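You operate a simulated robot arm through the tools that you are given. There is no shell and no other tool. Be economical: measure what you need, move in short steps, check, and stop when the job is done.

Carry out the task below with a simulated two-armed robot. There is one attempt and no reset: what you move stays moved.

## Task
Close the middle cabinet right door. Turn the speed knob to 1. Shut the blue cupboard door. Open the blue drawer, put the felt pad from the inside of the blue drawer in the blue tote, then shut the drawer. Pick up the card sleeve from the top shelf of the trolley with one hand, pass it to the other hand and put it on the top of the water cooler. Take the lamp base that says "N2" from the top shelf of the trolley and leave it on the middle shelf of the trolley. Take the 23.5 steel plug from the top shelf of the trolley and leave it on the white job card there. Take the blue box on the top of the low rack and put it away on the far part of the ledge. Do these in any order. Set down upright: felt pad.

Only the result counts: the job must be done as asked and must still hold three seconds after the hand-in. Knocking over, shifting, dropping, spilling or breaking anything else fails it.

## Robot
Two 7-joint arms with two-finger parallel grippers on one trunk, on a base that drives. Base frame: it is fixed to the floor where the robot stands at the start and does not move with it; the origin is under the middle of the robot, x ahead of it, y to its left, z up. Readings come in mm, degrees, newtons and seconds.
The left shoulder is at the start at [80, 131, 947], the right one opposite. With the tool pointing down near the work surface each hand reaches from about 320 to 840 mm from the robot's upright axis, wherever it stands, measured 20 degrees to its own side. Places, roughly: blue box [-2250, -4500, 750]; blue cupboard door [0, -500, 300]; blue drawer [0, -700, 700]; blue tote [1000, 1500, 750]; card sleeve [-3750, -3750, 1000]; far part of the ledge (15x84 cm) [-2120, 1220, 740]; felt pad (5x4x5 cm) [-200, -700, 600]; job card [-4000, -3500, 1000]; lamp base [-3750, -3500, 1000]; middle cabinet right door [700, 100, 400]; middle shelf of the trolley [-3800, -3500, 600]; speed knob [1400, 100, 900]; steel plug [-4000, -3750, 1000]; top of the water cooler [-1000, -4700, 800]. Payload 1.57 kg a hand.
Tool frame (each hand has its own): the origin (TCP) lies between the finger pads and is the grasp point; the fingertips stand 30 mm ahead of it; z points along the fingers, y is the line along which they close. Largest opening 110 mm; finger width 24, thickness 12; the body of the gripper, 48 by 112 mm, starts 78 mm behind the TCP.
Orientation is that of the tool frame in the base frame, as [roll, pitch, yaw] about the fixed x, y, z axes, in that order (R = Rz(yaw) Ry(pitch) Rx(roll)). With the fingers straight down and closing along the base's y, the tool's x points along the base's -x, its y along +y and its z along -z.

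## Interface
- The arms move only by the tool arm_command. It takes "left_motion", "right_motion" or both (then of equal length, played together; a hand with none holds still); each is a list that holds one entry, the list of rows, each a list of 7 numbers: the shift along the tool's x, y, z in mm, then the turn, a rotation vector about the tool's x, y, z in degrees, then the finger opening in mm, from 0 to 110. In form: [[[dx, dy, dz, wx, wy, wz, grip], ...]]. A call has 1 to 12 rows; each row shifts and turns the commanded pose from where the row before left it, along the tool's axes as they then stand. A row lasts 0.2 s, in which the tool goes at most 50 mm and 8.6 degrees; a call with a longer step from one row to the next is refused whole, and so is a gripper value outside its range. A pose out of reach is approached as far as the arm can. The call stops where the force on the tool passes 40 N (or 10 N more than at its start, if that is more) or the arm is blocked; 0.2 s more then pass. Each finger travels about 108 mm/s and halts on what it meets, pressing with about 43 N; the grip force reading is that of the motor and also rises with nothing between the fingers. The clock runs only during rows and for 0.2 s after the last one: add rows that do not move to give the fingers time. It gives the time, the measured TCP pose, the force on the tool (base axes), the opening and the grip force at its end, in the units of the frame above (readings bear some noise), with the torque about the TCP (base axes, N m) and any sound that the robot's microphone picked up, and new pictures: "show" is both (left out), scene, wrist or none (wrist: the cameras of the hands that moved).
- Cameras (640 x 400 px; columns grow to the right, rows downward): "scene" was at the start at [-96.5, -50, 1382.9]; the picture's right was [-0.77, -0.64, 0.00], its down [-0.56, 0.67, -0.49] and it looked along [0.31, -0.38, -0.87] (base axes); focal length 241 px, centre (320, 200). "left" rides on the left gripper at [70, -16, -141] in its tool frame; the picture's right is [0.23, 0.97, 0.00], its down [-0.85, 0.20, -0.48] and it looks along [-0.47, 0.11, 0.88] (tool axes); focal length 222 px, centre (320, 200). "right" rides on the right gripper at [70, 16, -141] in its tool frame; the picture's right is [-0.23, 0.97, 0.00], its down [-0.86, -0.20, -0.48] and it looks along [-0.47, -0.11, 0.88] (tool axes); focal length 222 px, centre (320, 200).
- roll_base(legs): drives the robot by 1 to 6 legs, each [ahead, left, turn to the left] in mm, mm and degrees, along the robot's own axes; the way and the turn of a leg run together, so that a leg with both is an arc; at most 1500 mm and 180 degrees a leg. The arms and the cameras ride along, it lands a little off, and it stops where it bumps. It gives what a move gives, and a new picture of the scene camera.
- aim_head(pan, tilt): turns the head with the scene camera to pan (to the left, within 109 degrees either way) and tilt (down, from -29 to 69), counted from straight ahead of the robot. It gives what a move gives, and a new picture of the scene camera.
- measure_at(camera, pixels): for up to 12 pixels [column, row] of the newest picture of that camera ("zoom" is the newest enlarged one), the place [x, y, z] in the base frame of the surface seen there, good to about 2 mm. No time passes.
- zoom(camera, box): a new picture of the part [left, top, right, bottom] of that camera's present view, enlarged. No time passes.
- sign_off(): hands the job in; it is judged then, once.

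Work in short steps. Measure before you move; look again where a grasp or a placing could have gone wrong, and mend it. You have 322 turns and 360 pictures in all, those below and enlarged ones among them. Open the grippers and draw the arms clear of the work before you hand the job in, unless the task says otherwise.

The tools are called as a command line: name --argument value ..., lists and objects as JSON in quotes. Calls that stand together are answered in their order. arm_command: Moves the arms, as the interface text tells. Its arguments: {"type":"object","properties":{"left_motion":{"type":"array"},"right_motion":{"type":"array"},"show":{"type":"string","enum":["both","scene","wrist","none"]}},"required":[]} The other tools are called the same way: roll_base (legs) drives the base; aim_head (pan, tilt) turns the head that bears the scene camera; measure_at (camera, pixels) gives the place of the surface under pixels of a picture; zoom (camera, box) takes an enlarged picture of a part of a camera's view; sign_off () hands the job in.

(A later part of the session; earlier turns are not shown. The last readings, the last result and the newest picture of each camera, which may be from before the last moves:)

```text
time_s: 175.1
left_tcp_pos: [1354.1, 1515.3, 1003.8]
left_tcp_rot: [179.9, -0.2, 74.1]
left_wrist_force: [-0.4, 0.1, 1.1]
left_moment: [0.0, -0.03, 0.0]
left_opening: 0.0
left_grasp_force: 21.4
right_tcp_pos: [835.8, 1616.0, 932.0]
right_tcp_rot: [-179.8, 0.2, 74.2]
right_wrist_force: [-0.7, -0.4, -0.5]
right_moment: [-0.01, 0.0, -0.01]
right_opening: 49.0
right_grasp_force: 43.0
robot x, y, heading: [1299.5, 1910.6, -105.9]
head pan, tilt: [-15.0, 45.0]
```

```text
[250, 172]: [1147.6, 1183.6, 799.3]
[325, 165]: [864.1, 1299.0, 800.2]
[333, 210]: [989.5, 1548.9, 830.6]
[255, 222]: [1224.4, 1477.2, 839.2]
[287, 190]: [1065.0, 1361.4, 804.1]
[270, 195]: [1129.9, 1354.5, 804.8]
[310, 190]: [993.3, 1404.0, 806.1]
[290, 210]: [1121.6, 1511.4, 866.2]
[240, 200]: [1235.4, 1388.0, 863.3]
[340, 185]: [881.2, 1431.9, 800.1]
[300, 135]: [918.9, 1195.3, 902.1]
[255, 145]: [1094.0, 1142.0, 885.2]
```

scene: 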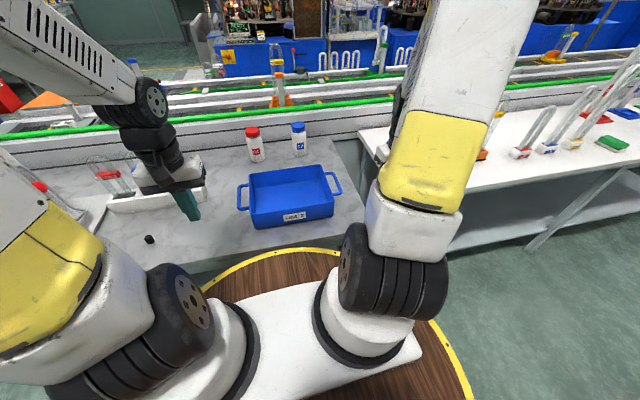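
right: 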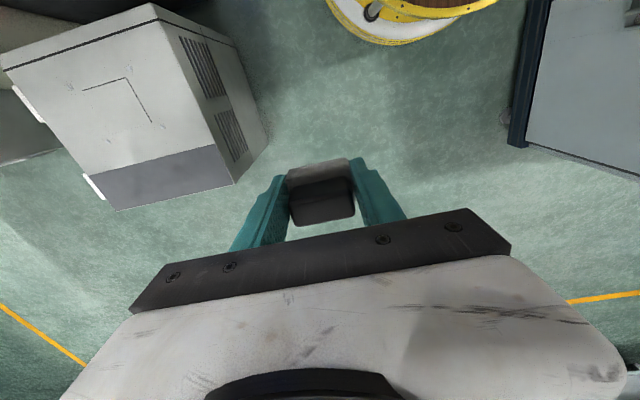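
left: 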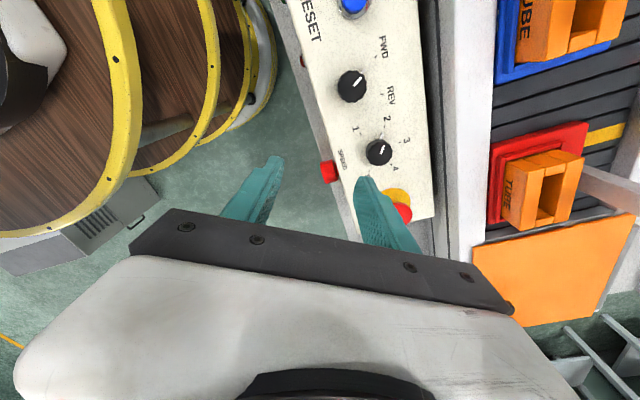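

Tote floor z≈805, rim 866. Carry the pad over the tote's middle at a safe height.

arm_command --right_motion '[[[0, 0, -20, 0, 0, 0, 0], [0, 0, -30, 0, 0, 0, 0], [0, 0, -30, 0, 0, 0, 0], [-19, 31, 0, 0, 0, 0, 0], [-19, 31, 0, 0, 0, 0, 0], [-19, 31, 0, 0, 0, 0, 0], [-19, 31, 0, 0, 0, 0, 0], [-19, 31, 0, 0, 0, 0, 0], [-19, 31, 0, 0, 0, 0, 0], [-19, 31, 0, 0, 0, 0, 0], [-19, 31, 0, 0, 0, 0, 0], [-19, 31, 0, 0, 0, 0, 0]]]'

```text
time_s: 177.7
left_tcp_pos: [1355.3, 1514.9, 1005.3]
left_tcp_rot: [179.9, -0.3, 74.2]
left_wrist_force: [0.1, 0.6, -0.6]
left_moment: [-0.03, -0.02, -0.03]
left_opening: 0.2
left_grasp_force: 21.4
right_tcp_pos: [1058.1, 1375.0, 1011.8]
right_tcp_rot: [-179.9, 0.2, 74.1]
right_wrist_force: [-1.0, -0.3, 0.2]
right_moment: [-0.05, -0.03, -0.03]
right_opening: 48.9
right_grasp_force: 43.1
robot x, y, heading: [1298.4, 1911.4, -105.9]
head pan, tilt: [-15.0, 45.0]
```

scene: 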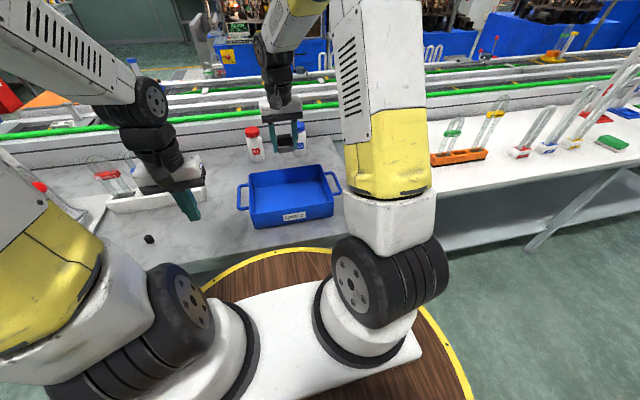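
right: 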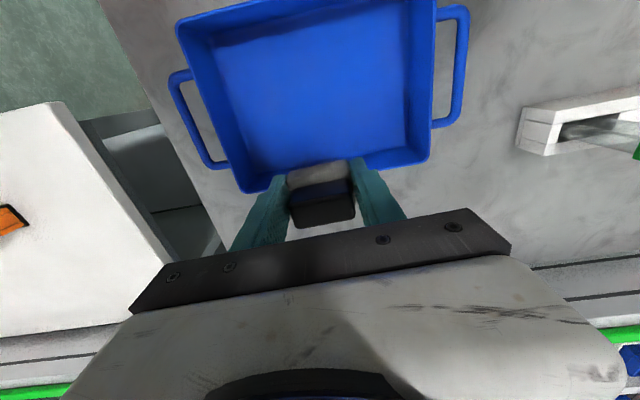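

Measure the tote from the wrist view.

measure_at --camera "right" --pixels '[[315, 95], [230, 60], [400, 40], [260, 165], [410, 140], [182, 30], [432, 5], [245, 190], [428, 160], [300, 120]]'

```text
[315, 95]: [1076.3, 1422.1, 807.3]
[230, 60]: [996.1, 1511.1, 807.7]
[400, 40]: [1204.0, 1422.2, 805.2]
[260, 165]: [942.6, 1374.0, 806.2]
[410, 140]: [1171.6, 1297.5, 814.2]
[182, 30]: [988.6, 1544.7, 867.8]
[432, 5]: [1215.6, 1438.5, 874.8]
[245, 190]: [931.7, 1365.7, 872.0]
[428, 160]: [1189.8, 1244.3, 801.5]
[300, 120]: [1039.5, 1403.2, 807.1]
```

Tote floor centre ≈ (1076,1403). Adjust and lower the pad to just above the floor (TCP z≈841).

arm_command --right_motion '[[[17, 4, 0, 0, 0, 0, 0], [16, 4, 0, 0, 0, 0, 0], [0, 0, 25, 0, 0, 0, 0], [0, 0, 30, 0, 0, 0, 0], [0, 0, 30, 0, 0, 0, 0], [0, 0, 30, 0, 0, 0, 0], [0, 0, 25, 0, 0, 0, 0], [0, 0, 15, 0, 0, 0, 0], [0, 0, 10, 0, 0, 0, 0], [0, 0, 4, 0, 0, 0, 0]]]' --show "wrist"

```text
time_s: 179.8
left_tcp_pos: [1356.4, 1515.8, 1004.2]
left_tcp_rot: [179.9, -0.3, 74.1]
left_wrist_force: [0.9, -0.7, 0.1]
left_moment: [0.01, 0.0, -0.01]
left_opening: 0.0
left_grasp_force: 21.3
right_tcp_pos: [1074.5, 1405.5, 842.2]
right_tcp_rot: [-179.7, 0.1, 74.3]
right_wrist_force: [-0.2, -0.3, 0.2]
right_moment: [0.01, 0.0, 0.01]
right_opening: 48.9
right_grasp_force: 43.5
robot x, y, heading: [1302.4, 1911.7, -105.6]
head pan, tilt: [-15.0, 45.0]
```

right: 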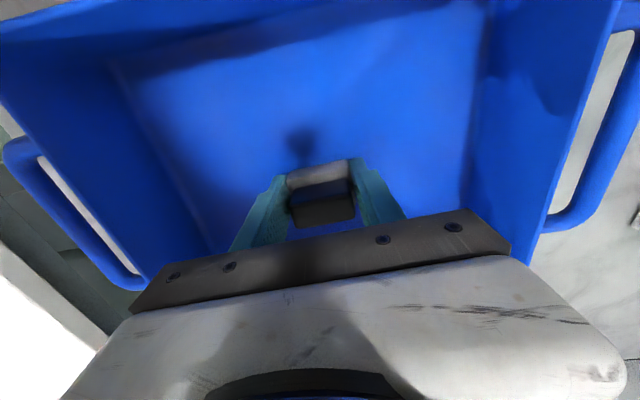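

Lower 3 mm more and open, then rise.

arm_command --right_motion '[[[0, 0, 2, 0, 0, 0, 0], [0, 0, 1, 0, 0, 0, 0], [0, 0, 0, 0, 0, 0, 52], [0, 0, 0, 0, 0, 0, 65], [0, 0, 0, 0, 0, 0, 80], [0, 0, 0, 0, 0, 0, 80], [0, 0, -20, 0, 0, 0, 80], [0, 0, -40, 0, 0, 0, 80], [0, 0, -45, 0, 0, 0, 80], [0, 0, -45, 0, 0, 0, 80]]]' --show "wrist"

```text
time_s: 182.1
left_tcp_pos: [1355.8, 1515.4, 1005.6]
left_tcp_rot: [180.0, -0.3, 74.1]
left_wrist_force: [-0.8, -0.3, 0.6]
left_moment: [0.03, -0.03, 0.01]
left_opening: 0.2
left_grasp_force: 20.9
right_tcp_pos: [1076.8, 1405.3, 989.2]
right_tcp_rot: [-179.8, 0.0, 74.3]
right_wrist_force: [0.1, -0.2, -0.3]
right_moment: [0.03, -0.01, -0.02]
right_opening: 80.1
right_grasp_force: 0.0
robot x, y, heading: [1297.6, 1913.1, -105.9]
head pan, tilt: [-15.0, 45.0]
```

right: 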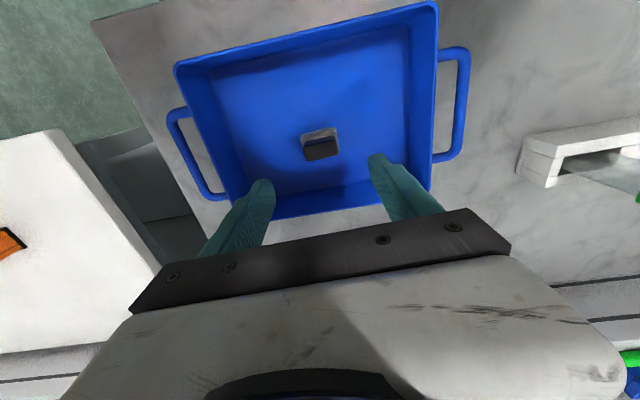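

The felt pad stands in the tote. Fold the right hand, then back off and drive around the line's end toward the corridor again.

arm_command --right_motion '[[[33, -24, -5, 0, 0, 0, 40], [33, -24, -5, 0, 0, 0, 0], [33, -24, 0, 0, 0, 0, 0], [33, -24, 0, 0, 0, 0, 0], [33, -24, 0, 0, 0, 0, 0], [33, -24, 0, 0, 0, 0, 0]]]' --show "none"

roll_base --legs '[[-300, 0, -2.2], [0, 1500, 0], [0, 280, 0], [1300, 0, 0]]'

```text
time_s: 183.4
left_tcp_pos: [1354.5, 1514.5, 1004.3]
left_tcp_rot: [179.9, -0.3, 74.1]
left_wrist_force: [0.7, 0.7, -0.1]
left_moment: [0.02, 0.01, -0.01]
left_opening: 0.0
left_grasp_force: 21.1
right_tcp_pos: [988.3, 1633.6, 998.0]
right_tcp_rot: [-179.8, 0.2, 74.2]
right_wrist_force: [-0.3, 0.0, -0.1]
right_moment: [0.05, 0.01, 0.0]
right_opening: 0.0
right_grasp_force: 21.4
robot x, y, heading: [1299.4, 1913.5, -105.4]
head pan, tilt: [-15.0, 45.0]
```

```text
time_s: 200.3
left_tcp_pos: [2774.0, 29.8, 1005.0]
left_tcp_rot: [179.9, -0.3, 72.5]
left_wrist_force: [-0.4, -0.5, -0.3]
left_moment: [0.0, -0.02, 0.0]
left_opening: 0.0
left_grasp_force: 21.2
right_tcp_pos: [2411.9, 158.6, 998.0]
right_tcp_rot: [-179.8, 0.2, 72.4]
right_wrist_force: [0.6, 0.3, -0.2]
right_moment: [-0.02, -0.03, 0.01]
right_opening: 0.0
right_grasp_force: 21.3
robot x, y, heading: [2729.9, 427.3, -107.2]
head pan, tilt: [-15.0, 45.0]
```

scene: 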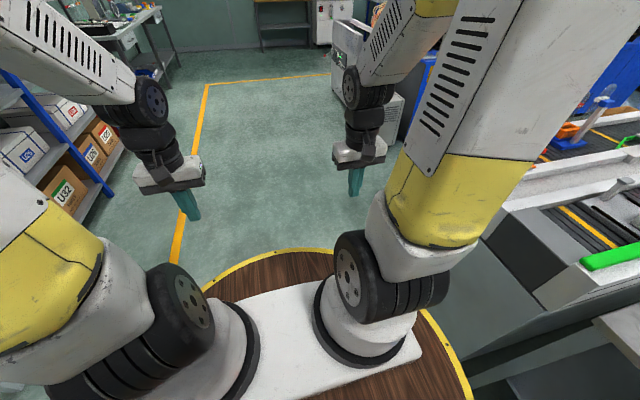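

Continue: forward 1220, turn right 91°, then forward 750 into the corridor so the knob is on my right.

roll_base --legs '[[1220, 0, -0.9], [0, 0, -90], [750, 0, 0]]'

aim_head --pan -40 --tilt 45

```text
time_s: 214.0
left_tcp_pos: [1231.8, -539.8, 1004.7]
left_tcp_rot: [179.9, -0.2, -19.1]
left_wrist_force: [-0.2, -0.5, -0.1]
left_moment: [-0.02, 0.02, -0.02]
left_opening: 0.0
left_grasp_force: 21.3
right_tcp_pos: [1371.0, -180.3, 999.1]
right_tcp_rot: [-179.8, 0.2, -19.1]
right_wrist_force: [-0.6, 0.6, -0.5]
right_moment: [0.0, 0.01, 0.02]
right_opening: 0.0
right_grasp_force: 21.1
robot x, y, heading: [1633.6, -502.5, 161.0]
head pan, tilt: [-15.0, 45.0]
```

scene: 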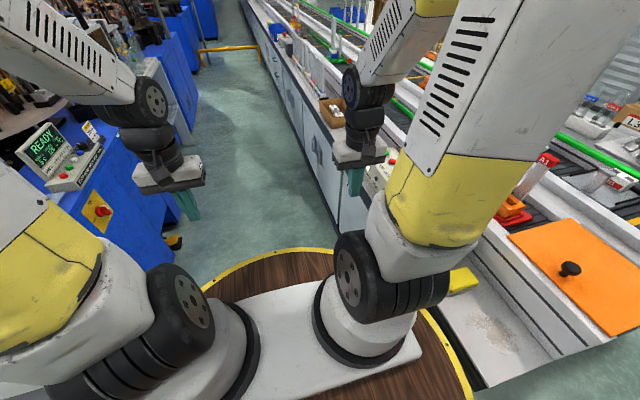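

```text
time_s: 214.8
left_tcp_pos: [1232.4, -539.6, 1005.1]
left_tcp_rot: [179.9, -0.4, -19.1]
left_wrist_force: [-0.7, 0.8, -0.4]
left_moment: [-0.01, 0.0, 0.01]
left_opening: 0.0
left_grasp_force: 21.3
right_tcp_pos: [1371.3, -181.2, 998.3]
right_tcp_rot: [-179.8, 0.3, -19.2]
right_wrist_force: [-0.6, 0.5, -0.1]
right_moment: [-0.01, 0.02, 0.02]
right_opening: 0.0
right_grasp_force: 20.8
robot x, y, heading: [1633.4, -505.3, 160.8]
head pan, tilt: [-40.0, 45.0]
```

scene: 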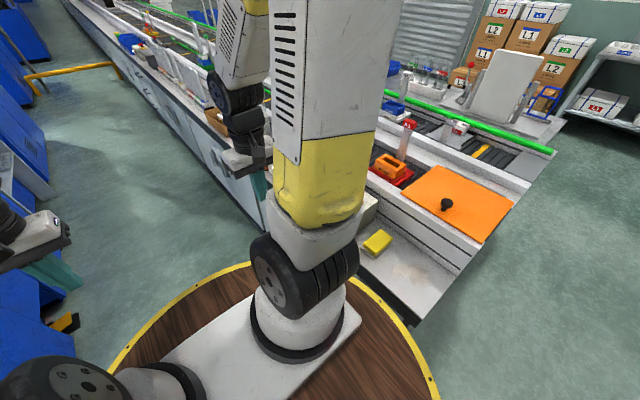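

Knob is at rel (371, -480). Move the right hand over it and check the view.

arm_command --right_motion '[[[-3, -43, 0, 0, 0, 0, 30], [-3, -43, 0, 0, 0, 0, 60], [-3, -43, 0, 0, 0, 0, 60], [-3, -43, 0, 0, 0, 0, 60], [-3, -43, 0, 0, 0, 0, 60], [-3, -43, 0, 0, 0, 0, 60]]]'

```text
time_s: 216.2
left_tcp_pos: [1231.7, -540.0, 1004.6]
left_tcp_rot: [179.8, -0.3, -19.2]
left_wrist_force: [0.5, 1.1, -0.5]
left_moment: [0.03, 0.03, 0.02]
left_opening: 0.0
left_grasp_force: 21.5
right_tcp_pos: [1435.1, 67.5, 1000.6]
right_tcp_rot: [-179.8, 0.1, -18.9]
right_wrist_force: [0.5, 0.6, 0.2]
right_moment: [0.0, -0.01, -0.02]
right_opening: 60.4
right_grasp_force: 0.2
robot x, y, heading: [1630.3, -505.0, 160.9]
head pan, tilt: [-40.0, 45.0]
```

scene: 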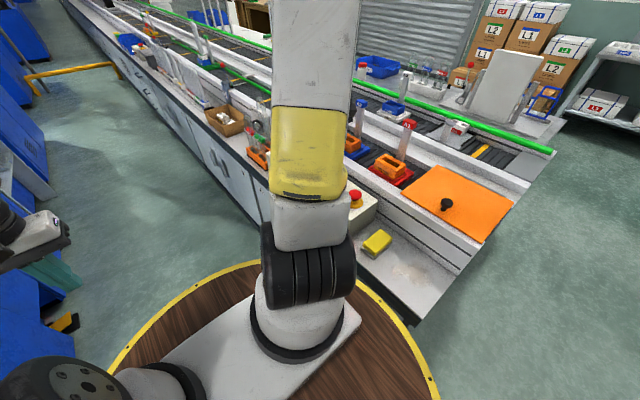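
right: 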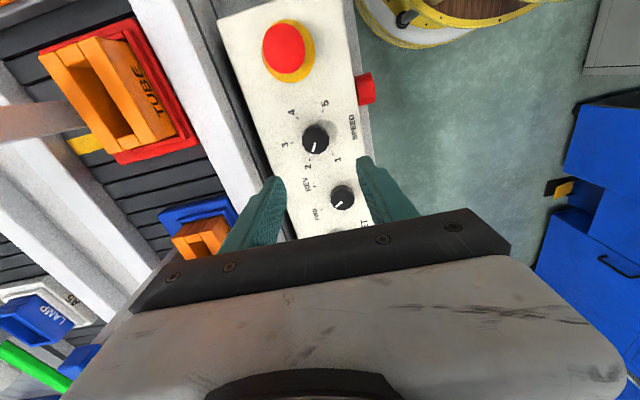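

Reachable. Zoom and measure the knob in this view.

zoom --camera "right" --box '[270, 90, 370, 190]'

measure_at --camera "zoom" --pixels '[[292, 185], [250, 190], [340, 195], [295, 140], [288, 235], [292, 200]]'

```text
4.00 times, centred on (320, 140) of right
```

zoom: 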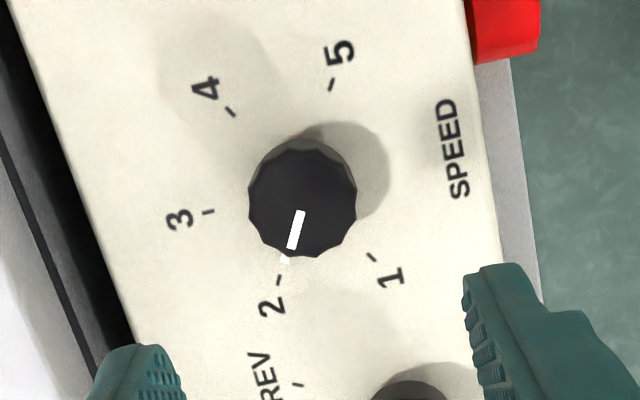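

```text
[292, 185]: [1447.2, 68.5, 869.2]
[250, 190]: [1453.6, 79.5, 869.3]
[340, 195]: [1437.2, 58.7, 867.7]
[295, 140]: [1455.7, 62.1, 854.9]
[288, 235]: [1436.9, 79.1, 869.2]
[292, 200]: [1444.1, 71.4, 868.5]
```

Knob centre ≈ (1442,69), pointer at 2, mark 1 lies 57° counter-clockwise. Pre-rotate +28°, descend around the knob and grip.

arm_command --right_motion '[[[6, -3.7, 0, 0, 0, 0, 60], [0, 0, 20, 0, 0, 7, 60], [0, 0, 20, 0, 0, 7, 60], [0, 0, 20, 0, 0, 7, 60], [0, 0, 20, 0, 0, 7, 60], [0, 0, 20, 0, 0, 0, 60], [0, 0, 15, 0, 0, 0, 60], [0, 0, 6, 0, 0, 0, 60]]]' --show "wrist"

```text
time_s: 218.1
left_tcp_pos: [1232.4, -540.4, 1005.3]
left_tcp_rot: [179.9, -0.4, -19.1]
left_wrist_force: [0.0, -0.2, 0.6]
left_moment: [-0.03, -0.02, 0.03]
left_opening: 0.3
left_grasp_force: 20.9
right_tcp_pos: [1446.0, 70.4, 877.9]
right_tcp_rot: [-179.9, 0.3, -47.1]
right_wrist_force: [-0.2, 0.2, 0.3]
right_moment: [0.01, 0.01, 0.0]
right_opening: 60.0
right_grasp_force: 0.1
robot x, y, heading: [1633.0, -505.4, 160.8]
head pan, tilt: [-40.0, 45.0]
```

right: 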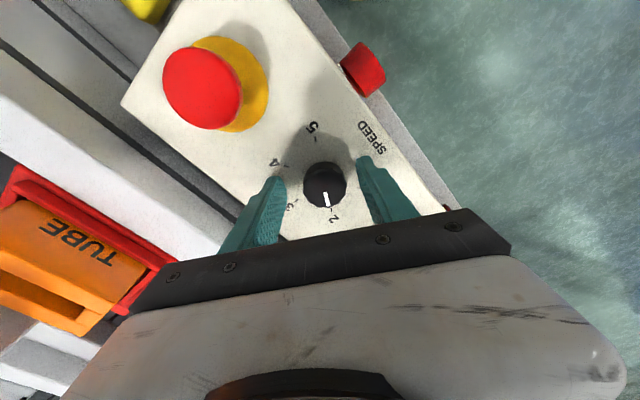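

Well centred on the knob. Close and turn -57° about the tool axis.

arm_command --right_motion '[[[0, 0, 0, 0, 0, 0, 30], [0, 0, 0, 0, 0, 0, 10], [0, 0, 0, 0, 0, 0, 10], [0, 0, 0, 0, 0, -7.2, 10], [0, 0, 0, 0, 0, -7.2, 10], [0, 0, 0, 0, 0, -7.2, 10], [0, 0, 0, 0, 0, -7.2, 10], [0, 0, 0, 0, 0, -7.2, 10], [0, 0, 0, 0, 0, -7.2, 10], [0, 0, 0, 0, 0, -7.2, 10], [0, 0, 0, 0, 0, -7, 10]]]' --show "wrist"

```text
time_s: 220.4
left_tcp_pos: [1231.2, -540.3, 1004.7]
left_tcp_rot: [179.9, -0.3, -19.0]
left_wrist_force: [0.5, 0.6, -0.7]
left_moment: [0.03, -0.01, 0.0]
left_opening: 0.0
left_grasp_force: 21.3
right_tcp_pos: [1444.4, 70.1, 878.3]
right_tcp_rot: [-179.7, 0.1, 10.6]
right_wrist_force: [-15.2, -16.4, -13.9]
right_moment: [-0.43, 1.03, 0.1]
right_opening: 33.7
right_grasp_force: 41.0
robot x, y, heading: [1632.4, -509.1, 161.0]
head pan, tilt: [-40.0, 45.0]
```

right: 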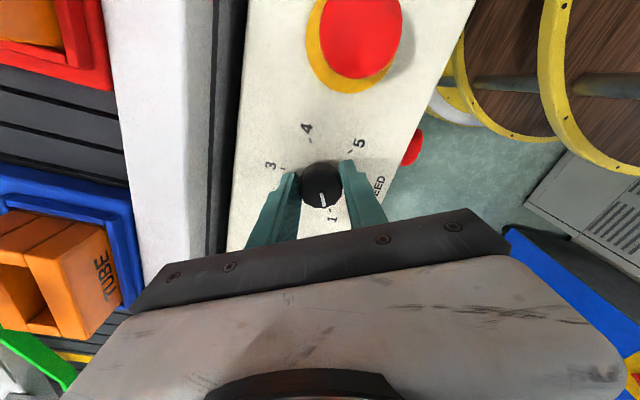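

The pointer turned toward 1. I release, rise, and check it.

arm_command --right_motion '[[[0, 0, 0, 0, 0, 0, 60], [0, 0, 0, 0, 0, 0, 60], [0, 0, -20, 0, 0, 0, 60], [0, 0, -40, 0, 0, 0, 60], [0, 0, -40, 0, 0, 0, 60]]]' --show "none"

zoom --camera "right" --box '[270, 90, 390, 210]'

```text
time_s: 221.7
left_tcp_pos: [1230.6, -540.0, 1004.3]
left_tcp_rot: [180.0, -0.3, -19.1]
left_wrist_force: [0.2, -0.2, 0.7]
left_moment: [-0.04, 0.01, 0.0]
left_opening: 0.0
left_grasp_force: 21.0
right_tcp_pos: [1445.1, 71.8, 977.9]
right_tcp_rot: [-179.7, 0.1, 10.2]
right_wrist_force: [-0.3, 0.0, -0.6]
right_moment: [-0.03, -0.02, -0.02]
right_opening: 60.1
right_grasp_force: 0.3
robot x, y, heading: [1633.1, -503.8, 160.9]
head pan, tilt: [-40.0, 45.0]
```

```text
3.33 times, centred on (330, 150) of right
```

zoom: 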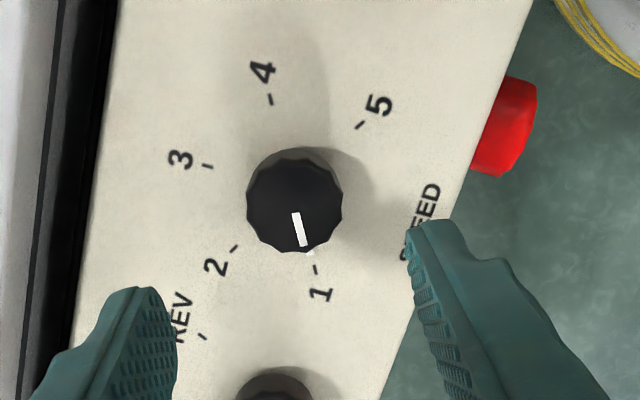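

The pointer is exactly at 1. Fold the right arm back, then reverse out and turn to face -b to explore toward the cooler.

arm_command --right_motion '[[[0, 0, -5, 0, 0, 7.3, 40], [0, 0, -5, 0, 0, 7.3, 20], [0, 0, -5, 0, 0, 7.3, 0], [0, 0, -5, 0, 0, 7.3, 0], [0, 43, 0, 0, 0, 0, 0], [0, 43, 0, 0, 0, 0, 0], [0, 43, 0, 0, 0, 0, 0], [0, 43, 0, 0, 0, 0, 0], [0, 43, 0, 0, 0, 0, 0], [0, 43, 0, 0, 0, 0, 0]]]' --show "none"

roll_base --legs '[[-700, 0, 0], [0, 0, 90]]'

aim_head --pan 0 --tilt 20

```text
time_s: 223.8
left_tcp_pos: [1232.4, -539.6, 1006.3]
left_tcp_rot: [180.0, -0.3, -19.1]
left_wrist_force: [-0.8, -0.4, -0.2]
left_moment: [-0.01, 0.0, 0.05]
left_opening: 0.3
left_grasp_force: 21.4
right_tcp_pos: [1362.8, -174.6, 998.5]
right_tcp_rot: [-179.7, 0.2, -19.1]
right_wrist_force: [1.1, 0.7, -1.1]
right_moment: [-0.02, 0.03, 0.03]
right_opening: 0.0
right_grasp_force: 21.6
robot x, y, heading: [1632.5, -506.1, 160.5]
head pan, tilt: [-40.0, 45.0]
```

```text
time_s: 231.5
left_tcp_pos: [2313.0, -1138.3, 1004.0]
left_tcp_rot: [179.9, -0.3, 69.9]
left_wrist_force: [-0.5, -0.3, -0.2]
left_moment: [0.03, -0.02, 0.04]
left_opening: 0.0
left_grasp_force: 21.3
right_tcp_pos: [1950.5, -1000.6, 997.9]
right_tcp_rot: [-179.8, 0.1, 70.1]
right_wrist_force: [-0.2, 0.8, -0.5]
right_moment: [0.0, -0.04, 0.01]
right_opening: 0.0
right_grasp_force: 21.2
robot x, y, heading: [2286.4, -738.6, -110.0]
head pan, tilt: [-40.0, 45.0]
```

scene: 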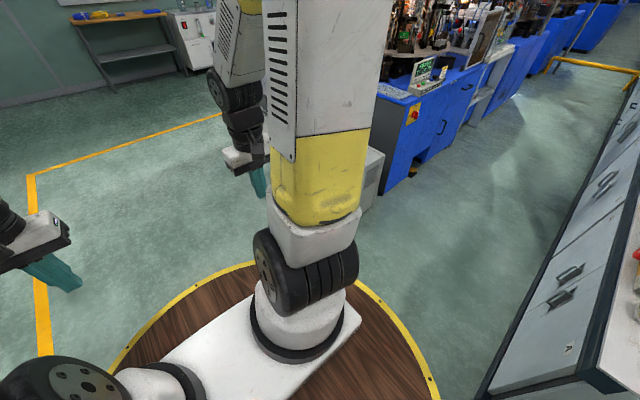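

```text
time_s: 232.6
left_tcp_pos: [2313.3, -1139.3, 1005.2]
left_tcp_rot: [179.9, -0.3, 69.9]
left_wrist_force: [0.0, -0.3, -0.2]
left_moment: [-0.02, -0.01, 0.0]
left_opening: 0.1
left_grasp_force: 21.7
right_tcp_pos: [1950.2, -1001.0, 999.0]
right_tcp_rot: [-179.8, 0.1, 70.1]
right_wrist_force: [0.2, -0.4, 0.1]
right_moment: [-0.01, 0.0, -0.03]
right_opening: 0.4
right_grasp_force: 21.3
robot x, y, heading: [2286.6, -738.1, -110.0]
head pan, tilt: [0.0, 20.0]
```

scene: 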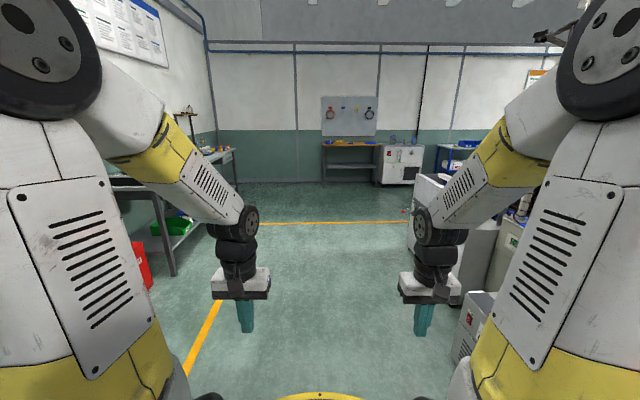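

Ahead lies the back wall with a bench (350,150) and a white unit (402,165). Measure.

measure_at --camera "scene" --pixels '[[402, 147], [403, 170], [350, 146], [335, 222], [455, 148], [470, 290], [325, 195], [380, 200], [500, 250], [435, 178]]'

zoom --camera "scene" --box '[300, 80, 540, 240]'

```text
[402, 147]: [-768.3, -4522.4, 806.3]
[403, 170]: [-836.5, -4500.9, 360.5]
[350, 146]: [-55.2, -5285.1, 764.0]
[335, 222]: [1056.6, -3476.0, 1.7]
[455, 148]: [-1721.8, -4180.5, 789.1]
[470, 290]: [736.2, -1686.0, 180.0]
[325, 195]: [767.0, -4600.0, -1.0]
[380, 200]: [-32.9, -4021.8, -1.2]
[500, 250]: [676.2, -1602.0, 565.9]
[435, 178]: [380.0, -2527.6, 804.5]
```

```text
2.50 times, centred on (420, 160) of scene
```

zoom: 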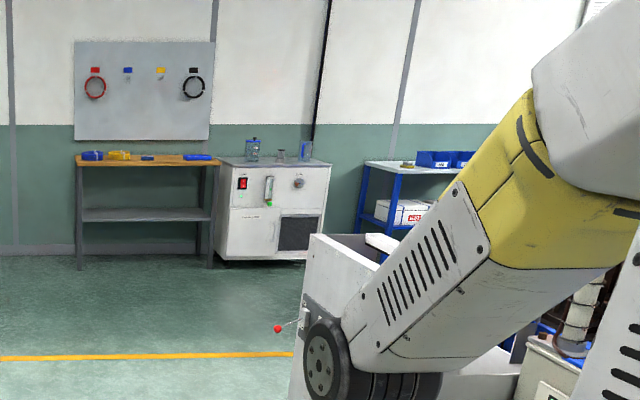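

The water cooler is the white unit, the blue low rack right of it. Drive forward along the aisle, then turn right along the back aisle.

roll_base --legs '[[0, 0, 1.9], [1500, 0, 0], [1500, 0, 0], [650, 0, 0], [0, 0, -90]]'

```text
time_s: 254.4
left_tcp_pos: [819.8, -4266.4, 1004.5]
left_tcp_rot: [179.9, -0.3, -17.0]
left_wrist_force: [-1.0, 0.1, 0.1]
left_moment: [-0.02, -0.01, -0.03]
left_opening: 0.1
left_grasp_force: 21.3
right_tcp_pos: [938.9, -3897.7, 998.2]
right_tcp_rot: [-179.8, 0.1, -16.8]
right_wrist_force: [0.8, -0.1, -0.7]
right_moment: [0.02, -0.03, 0.02]
right_opening: 0.1
right_grasp_force: 21.5
robot x, y, heading: [1219.8, -4221.8, 163.0]
head pan, tilt: [0.0, 20.0]
```

scene: 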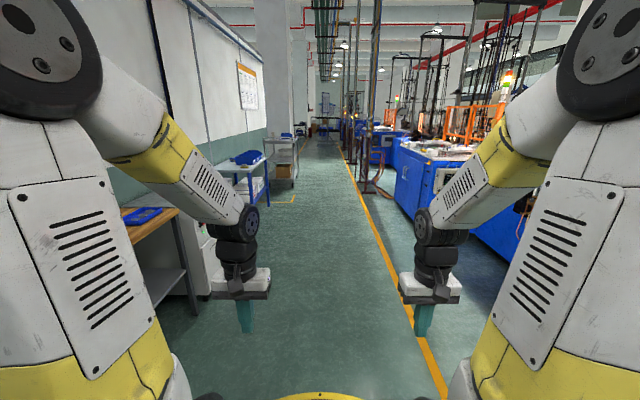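

The aisle is clear ahead. Drive along it toward the trolley.

roll_base --legs '[[1500, 0, -1.1], [1500, 0, 0], [1300, 0, 0]]'

aim_head --pan 30 --tilt 35

```text
time_s: 274.9
left_tcp_pos: [-3249.7, -2933.5, 1006.4]
left_tcp_rot: [179.9, -0.3, -17.8]
left_wrist_force: [0.2, -0.1, 0.0]
left_moment: [-0.03, 0.01, -0.01]
left_opening: 0.4
left_grasp_force: 21.5
right_tcp_pos: [-3125.9, -2564.9, 998.6]
right_tcp_rot: [-179.9, 0.1, -17.4]
right_wrist_force: [0.0, 0.2, -0.5]
right_moment: [-0.01, -0.02, -0.02]
right_opening: 0.0
right_grasp_force: 21.1
robot x, y, heading: [-2847.8, -2893.2, 162.6]
head pan, tilt: [0.0, 20.0]
```

scene: 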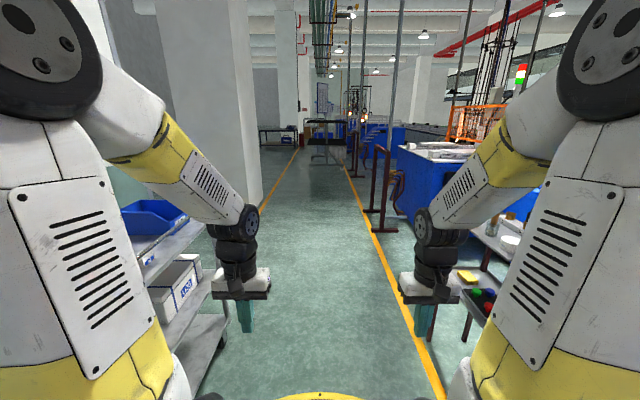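

```text
time_s: 275.9
left_tcp_pos: [-3248.4, -2934.4, 1004.3]
left_tcp_rot: [179.9, -0.3, -17.7]
left_wrist_force: [-0.1, -0.8, 0.4]
left_moment: [-0.03, -0.02, 0.01]
left_opening: 0.3
left_grasp_force: 20.7
right_tcp_pos: [-3126.6, -2566.7, 998.4]
right_tcp_rot: [-179.9, 0.2, -17.5]
right_wrist_force: [0.0, -0.5, -0.7]
right_moment: [0.0, 0.02, 0.01]
right_opening: 0.0
right_grasp_force: 21.3
robot x, y, heading: [-2846.1, -2891.3, 162.3]
head pan, tilt: [30.0, 35.0]
```

scene: 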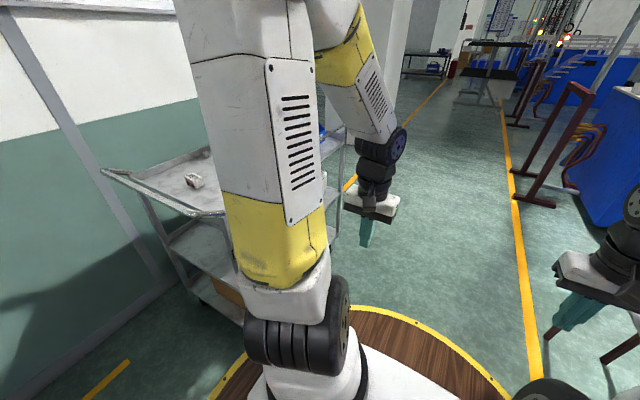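

The trolley is at left. Measure its outline.

measure_at --camera "scene" --pixels '[[103, 172], [215, 214], [193, 182], [335, 130], [325, 135], [230, 230], [205, 150], [340, 205]]'

```text
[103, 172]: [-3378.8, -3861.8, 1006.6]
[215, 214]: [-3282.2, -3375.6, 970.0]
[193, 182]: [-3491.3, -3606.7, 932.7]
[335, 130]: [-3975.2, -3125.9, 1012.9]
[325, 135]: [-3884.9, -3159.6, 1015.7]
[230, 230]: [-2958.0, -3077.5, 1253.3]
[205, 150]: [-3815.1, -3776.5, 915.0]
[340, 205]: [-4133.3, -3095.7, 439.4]
```

Trolley spans a≈-2010…-2810, b≈-4206…-4720, top tray z≈915. Drive to face its middle.

roll_base --legs '[[600, 100, 0], [0, 0, 89.7]]'

aim_head --pan 0 --tilt 45

```text
time_s: 283.1
left_tcp_pos: [-3397.5, -3203.6, 1003.6]
left_tcp_rot: [179.9, -0.3, 72.5]
left_wrist_force: [0.3, -0.4, -0.3]
left_moment: [-0.01, 0.0, -0.03]
left_opening: 0.1
left_grasp_force: 21.4
right_tcp_pos: [-3767.0, -3082.4, 999.1]
right_tcp_rot: [-179.9, 0.2, 72.7]
right_wrist_force: [0.9, -0.2, -0.2]
right_moment: [0.01, -0.02, 0.02]
right_opening: 0.0
right_grasp_force: 21.2
robot x, y, heading: [-3445.1, -2807.2, -107.5]
head pan, tilt: [30.0, 35.0]
```

scene: 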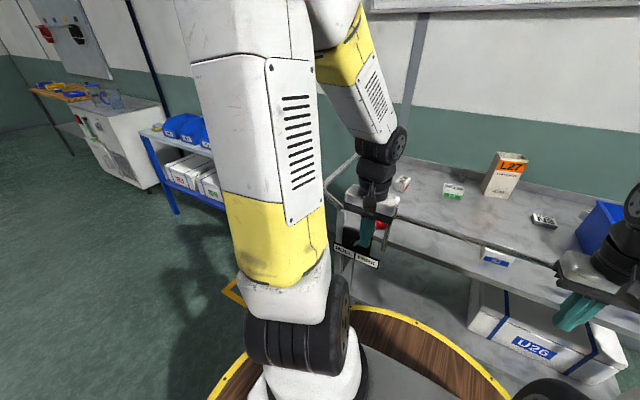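

```text
time_s: 284.1
left_tcp_pos: [-3397.3, -3205.0, 1004.3]
left_tcp_rot: [180.0, -0.3, 72.4]
left_wrist_force: [0.6, -0.6, -1.0]
left_moment: [-0.01, 0.0, -0.01]
left_opening: 0.0
left_grasp_force: 21.3
right_tcp_pos: [-3766.5, -3081.5, 998.2]
right_tcp_rot: [-180.0, 0.3, 72.7]
right_wrist_force: [-0.4, -0.3, -0.1]
right_moment: [0.01, 0.0, -0.03]
right_opening: 0.0
right_grasp_force: 21.1
robot x, y, heading: [-3443.8, -2804.3, -107.5]
head pan, tilt: [0.0, 45.0]
```

scene: 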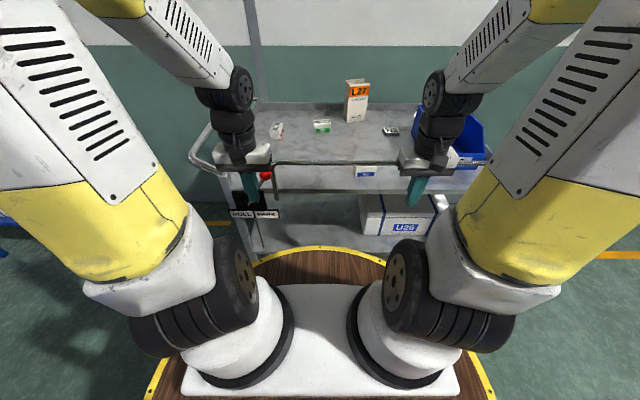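

Facing the trolley. Zoom on the top tray to identify the items.

zoom --camera "scene" --box '[200, 70, 500, 250]'

measure_at --camera "scene" --pixels '[[277, 130], [321, 126], [357, 100], [391, 131], [363, 171], [340, 150], [465, 150], [300, 165], [265, 185], [215, 150], [460, 125], [400, 225]]'

```text
2.13 times, centred on (350, 160) of scene
```

zoom: 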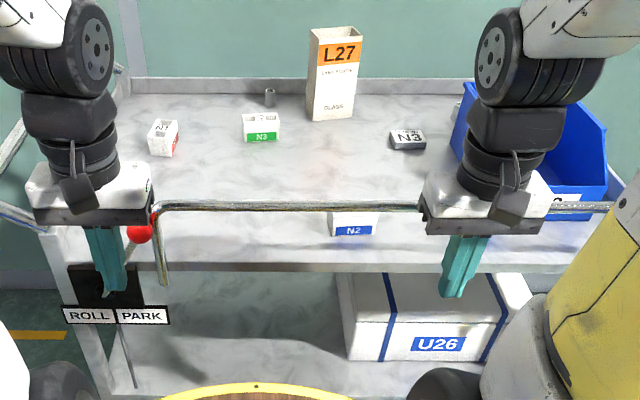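

```text
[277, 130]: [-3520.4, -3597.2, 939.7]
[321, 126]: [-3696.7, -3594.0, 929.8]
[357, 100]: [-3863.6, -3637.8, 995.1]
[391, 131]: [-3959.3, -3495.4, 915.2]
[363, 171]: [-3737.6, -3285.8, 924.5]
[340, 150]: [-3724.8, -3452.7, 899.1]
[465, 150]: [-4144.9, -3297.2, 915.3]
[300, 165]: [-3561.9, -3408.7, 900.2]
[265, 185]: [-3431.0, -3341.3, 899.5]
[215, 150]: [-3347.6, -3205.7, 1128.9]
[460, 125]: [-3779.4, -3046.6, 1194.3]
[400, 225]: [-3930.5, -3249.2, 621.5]
```

I zoom closer at individual items.

zoom --camera "scene" --box '[260, 80, 420, 180]'

measure_at --camera "zoom" --pixels '[[265, 115], [265, 100], [390, 40], [400, 140], [330, 140], [530, 205], [495, 205], [560, 205], [400, 362], [400, 345], [250, 270], [360, 255]]'

```text
4.00 times, centred on (340, 130) of scene
```

zoom: 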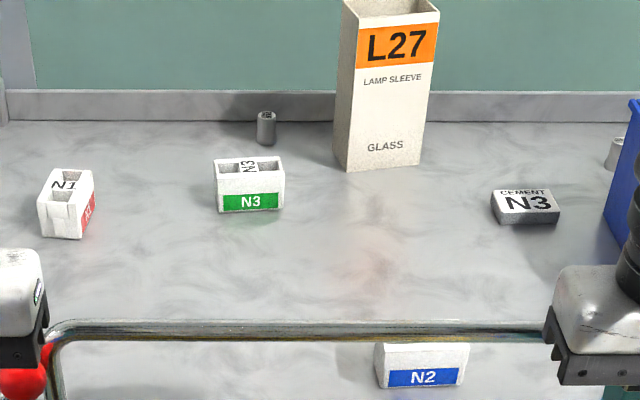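

```text
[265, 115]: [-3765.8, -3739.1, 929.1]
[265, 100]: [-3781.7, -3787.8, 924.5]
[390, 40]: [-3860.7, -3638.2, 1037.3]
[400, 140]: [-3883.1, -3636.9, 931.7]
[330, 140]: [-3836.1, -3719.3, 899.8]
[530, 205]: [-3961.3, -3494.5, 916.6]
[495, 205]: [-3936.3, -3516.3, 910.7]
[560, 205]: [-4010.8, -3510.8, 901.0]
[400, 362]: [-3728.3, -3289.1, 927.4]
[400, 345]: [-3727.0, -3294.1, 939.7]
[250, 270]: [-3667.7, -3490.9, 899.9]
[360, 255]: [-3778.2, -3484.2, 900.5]
```

I see N1, N3, N2 bases, the L27 sleeve, a plug at the back and another near the blue bin hidden by my right hand. Raise both hands to see the rest.

arm_command --right_motion '[[[10, -20, -40, 0, 0, 0, 0], [10, -20, -40, 0, 0, 0, 0], [10, -20, -40, 0, 0, 0, 0], [10, -20, -40, 0, 0, 0, 0]]]' --show "none"

aim_head --pan -22 --tilt 40

zoom --camera "scene" --box '[170, 90, 430, 250]'

```text
time_s: 285.1
left_tcp_pos: [-3396.8, -3203.0, 1005.1]
left_tcp_rot: [179.9, -0.2, 72.6]
left_wrist_force: [-0.6, -0.1, 0.1]
left_moment: [0.01, -0.03, -0.03]
left_opening: 0.0
left_grasp_force: 21.0
right_tcp_pos: [-3829.8, -3018.8, 1156.9]
right_tcp_rot: [-179.8, 0.1, 72.7]
right_wrist_force: [-0.2, 0.4, -1.5]
right_moment: [0.01, -0.02, -0.05]
right_opening: 0.0
right_grasp_force: 21.5
robot x, y, heading: [-3443.3, -2799.4, -107.4]
head pan, tilt: [0.0, 45.0]
```

```text
time_s: 285.9
left_tcp_pos: [-3398.2, -3204.2, 1005.0]
left_tcp_rot: [179.9, -0.3, 72.3]
left_wrist_force: [0.5, 0.2, 0.6]
left_moment: [0.0, 0.0, 0.03]
left_opening: 0.0
left_grasp_force: 21.3
right_tcp_pos: [-3828.9, -3019.0, 1158.4]
right_tcp_rot: [-179.7, 0.2, 72.7]
right_wrist_force: [0.4, 0.5, -0.9]
right_moment: [-0.01, 0.0, 0.0]
right_opening: 0.1
right_grasp_force: 21.3
robot x, y, heading: [-3440.5, -2804.8, -107.8]
head pan, tilt: [-22.0, 40.0]
```

scene: 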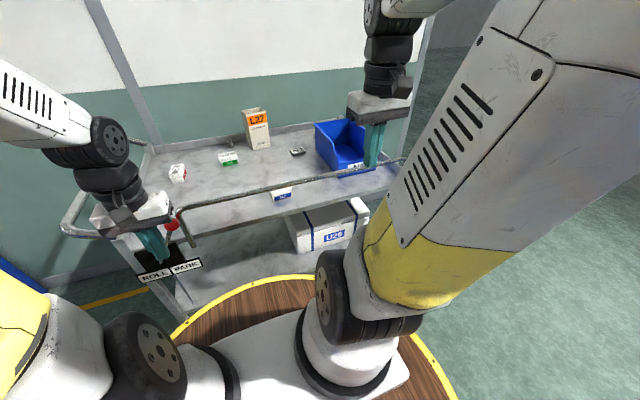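

```text
2.46 times, centred on (300, 170) of scene
```

zoom: 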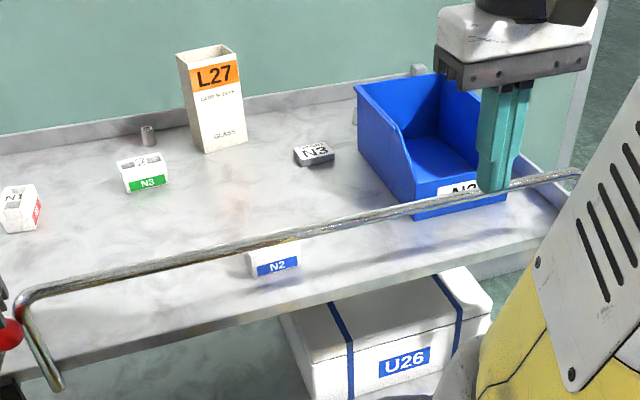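

I use the right wrist camera from above to read the card and plugs.

arm_command --right_motion '[[[-42, 0, 0, 0, 0, 0, 0], [-42, 0, 0, 0, 0, 0, 0], [-42, 0, 0, 0, 0, 0, 0], [-42, 0, 0, 0, 0, 0, 0], [-42, 0, 0, 0, 0, 0, 0], [-42, 0, 0, 0, 0, 0, 0], [-42, 0, 0, 0, 0, 0, 0]]]' --show "wrist"

```text
time_s: 287.5
left_tcp_pos: [-3398.9, -3203.8, 1004.8]
left_tcp_rot: [179.9, -0.3, 72.4]
left_wrist_force: [0.5, 0.0, -0.1]
left_moment: [0.0, 0.03, 0.02]
left_opening: 0.0
left_grasp_force: 21.1
right_tcp_pos: [-3918.7, -3300.9, 1158.3]
right_tcp_rot: [-179.8, 0.3, 72.7]
right_wrist_force: [0.8, -0.2, -0.1]
right_moment: [-0.02, 0.03, -0.02]
right_opening: 0.0
right_grasp_force: 21.0
robot x, y, heading: [-3441.0, -2806.2, -107.8]
head pan, tilt: [-22.0, 40.0]
```

right: 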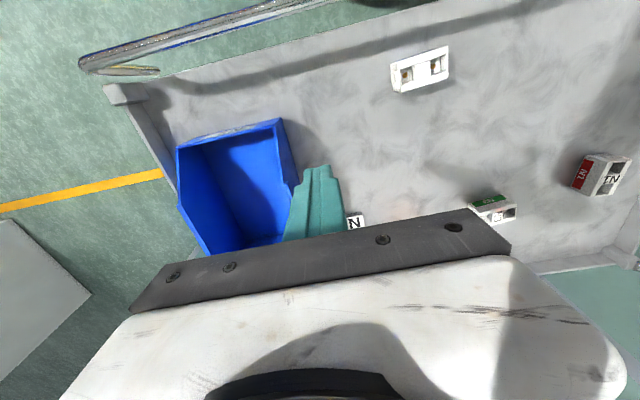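

The camera sees the region nearer to me; move 260 mm further back to view the rear items.

arm_command --right_motion '[[[-42, 0, 0, 0, 0, 0, 0], [-42, 0, 0, 0, 0, 0, 0], [-42, 0, 0, 0, 0, 0, 0], [-42, 0, 0, 0, 0, 0, 0], [-42, 0, 0, 0, 0, 0, 0], [-42, 0, 0, 0, 0, 0, 0]]]' --show "wrist"

```text
time_s: 288.9
left_tcp_pos: [-3397.5, -3202.6, 1004.8]
left_tcp_rot: [179.9, -0.3, 72.4]
left_wrist_force: [0.5, 0.1, -0.2]
left_moment: [0.01, -0.01, -0.03]
left_opening: 0.2
left_grasp_force: 21.4
right_tcp_pos: [-3952.3, -3427.7, 1147.9]
right_tcp_rot: [-179.9, 0.2, 72.7]
right_wrist_force: [0.1, 1.4, 0.0]
right_moment: [-0.03, 0.0, -0.02]
right_opening: 0.1
right_grasp_force: 20.9
right hand out of reach, approached as far as the arm can: row 4, 5, 6
robot x, y, heading: [-3440.3, -2807.6, -107.7]
head pan, tilt: [-22.0, 40.0]
```

right: 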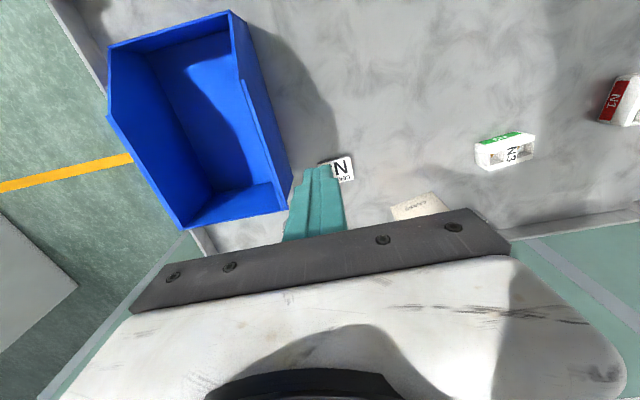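

Reach ends there. I raise the left hand, then drive 110 mm closer and 150 mm to the right.

arm_command --left_motion '[[[10, 0, -40, 0, 0, 0, 0], [10, 0, -40, 0, 0, 0, 0], [10, 0, -40, 0, 0, 0, 0], [10, 0, -40, 0, 0, 0, 0]]]' --show "none"

roll_base --legs '[[0, -150, 0], [105, 0, 0]]'

zoom --camera "right" --box '[180, 40, 640, 300]'

```text
time_s: 289.9
left_tcp_pos: [-3385.7, -3166.2, 1165.0]
left_tcp_rot: [179.9, -0.3, 72.5]
left_wrist_force: [-0.2, -0.6, 0.2]
left_moment: [0.02, 0.01, 0.02]
left_opening: 0.0
left_grasp_force: 21.0
right_tcp_pos: [-3952.6, -3428.6, 1146.7]
right_tcp_rot: [-179.8, 0.1, 72.7]
right_wrist_force: [0.8, -0.8, -0.8]
right_moment: [0.05, -0.04, 0.0]
right_opening: 0.0
right_grasp_force: 21.1
robot x, y, heading: [-3443.1, -2802.9, -107.7]
head pan, tilt: [-22.0, 40.0]
```

```text
time_s: 292.1
left_tcp_pos: [-3557.4, -3222.8, 1164.7]
left_tcp_rot: [179.9, -0.3, 72.6]
left_wrist_force: [0.2, 0.7, 0.4]
left_moment: [0.01, 0.0, -0.04]
left_opening: 0.0
left_grasp_force: 21.5
right_tcp_pos: [-4123.3, -3485.9, 1147.1]
right_tcp_rot: [-179.9, 0.3, 72.9]
right_wrist_force: [0.1, 1.1, 0.6]
right_moment: [-0.01, -0.02, 0.0]
right_opening: 0.0
right_grasp_force: 20.7
robot x, y, heading: [-3615.7, -2861.7, -107.2]
head pan, tilt: [-22.0, 40.0]
```

scene: 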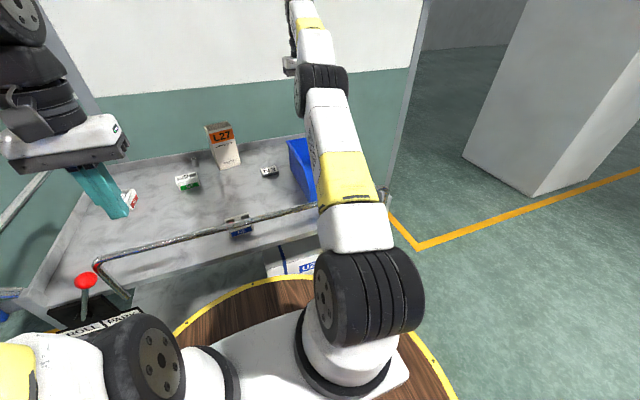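

```text
1.39 times, centred on (410, 170) of right
```

zoom: 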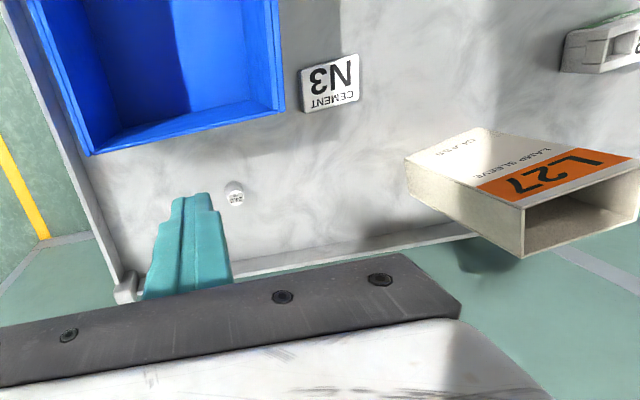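

A plug with a labelled top is at (235,195) in the zoom. Read both label and the "CEMENT N3" card more closely.

zoom --camera "right" --box '[330, 155, 370, 205]'

zoom --camera "right" --box '[380, 60, 460, 140]'

measure_at --camera "right" --pixels '[[349, 183], [349, 189], [398, 95], [437, 85], [400, 125], [437, 118], [418, 105], [490, 170], [560, 200], [330, 180]]'

```text
8.00 times, centred on (350, 180) of right
```

zoom: 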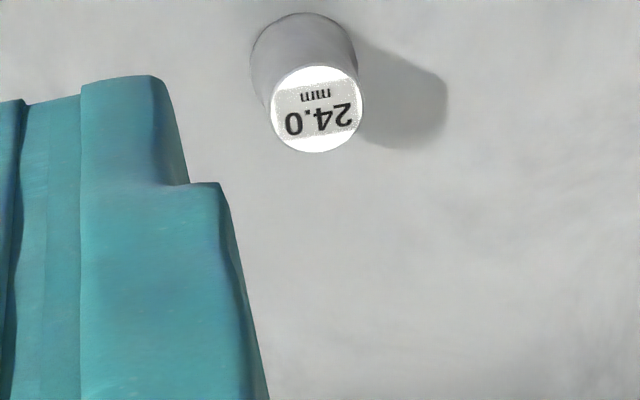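

```text
5.00 times, centred on (420, 100) of right
```

zoom: 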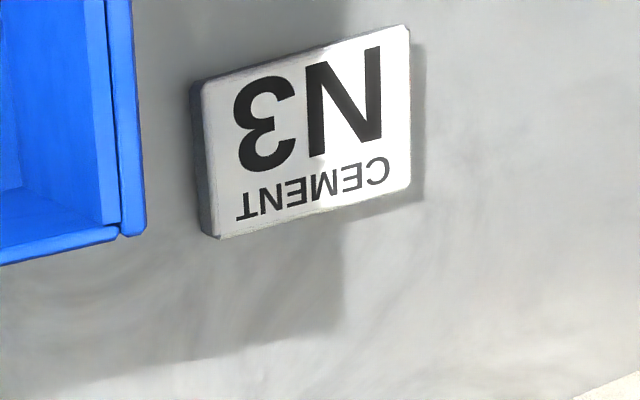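

```text
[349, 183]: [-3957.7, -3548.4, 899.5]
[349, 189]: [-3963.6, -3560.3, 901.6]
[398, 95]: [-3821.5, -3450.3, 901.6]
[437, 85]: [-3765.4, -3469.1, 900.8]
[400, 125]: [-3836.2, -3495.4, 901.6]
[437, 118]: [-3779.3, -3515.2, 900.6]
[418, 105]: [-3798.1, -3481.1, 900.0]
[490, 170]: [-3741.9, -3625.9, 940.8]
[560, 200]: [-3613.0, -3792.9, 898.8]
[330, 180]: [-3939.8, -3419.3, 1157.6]
```

The near plug reads 24.0, so the 23.5 one must be the plug at the rear. I measure the card in the newest zoom, then look at the other plug.

measure_at --camera "zoom" --pixels '[[210, 90], [400, 35], [218, 230], [400, 185], [305, 130], [300, 300]]'

arm_command --right_motion '[[[0, 40, 0, 0, 0, 0, 0], [0, 40, 0, 0, 0, 0, 0], [0, 40, 0, 0, 0, 0, 0], [-10, 40, 0, 0, 0, 0, 0], [-20, 40, 0, 0, 0, 0, 0]]]' --show "wrist"

```text
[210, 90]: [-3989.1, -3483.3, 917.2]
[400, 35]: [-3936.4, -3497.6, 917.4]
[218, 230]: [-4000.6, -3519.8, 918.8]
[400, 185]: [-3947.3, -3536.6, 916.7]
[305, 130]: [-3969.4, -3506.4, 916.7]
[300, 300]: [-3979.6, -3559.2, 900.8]
```

```text
time_s: 293.2
left_tcp_pos: [-3558.7, -3222.7, 1163.8]
left_tcp_rot: [179.9, -0.3, 72.6]
left_wrist_force: [-0.6, -1.0, 0.0]
left_moment: [0.07, -0.04, -0.03]
left_opening: 0.0
left_grasp_force: 21.6
right_tcp_pos: [-3938.1, -3560.2, 1139.6]
right_tcp_rot: [-179.8, 0.0, 72.8]
right_wrist_force: [0.5, -0.5, -1.1]
right_moment: [0.09, -0.07, -0.01]
right_opening: 0.1
right_grasp_force: 20.7
right hand out of reach, approached as far as the arm can: row 5
robot x, y, heading: [-3614.4, -2860.4, -107.3]
head pan, tilt: [-22.0, 40.0]
```

right: 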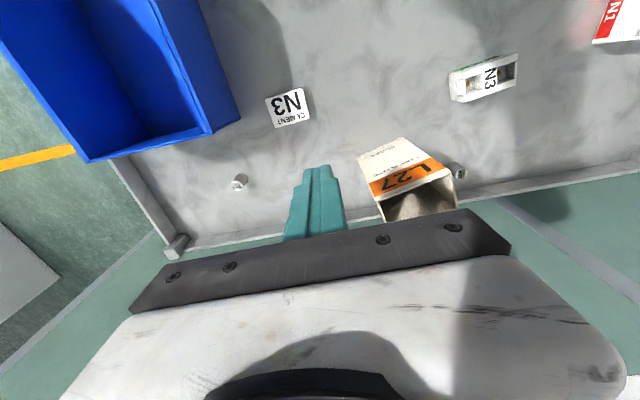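

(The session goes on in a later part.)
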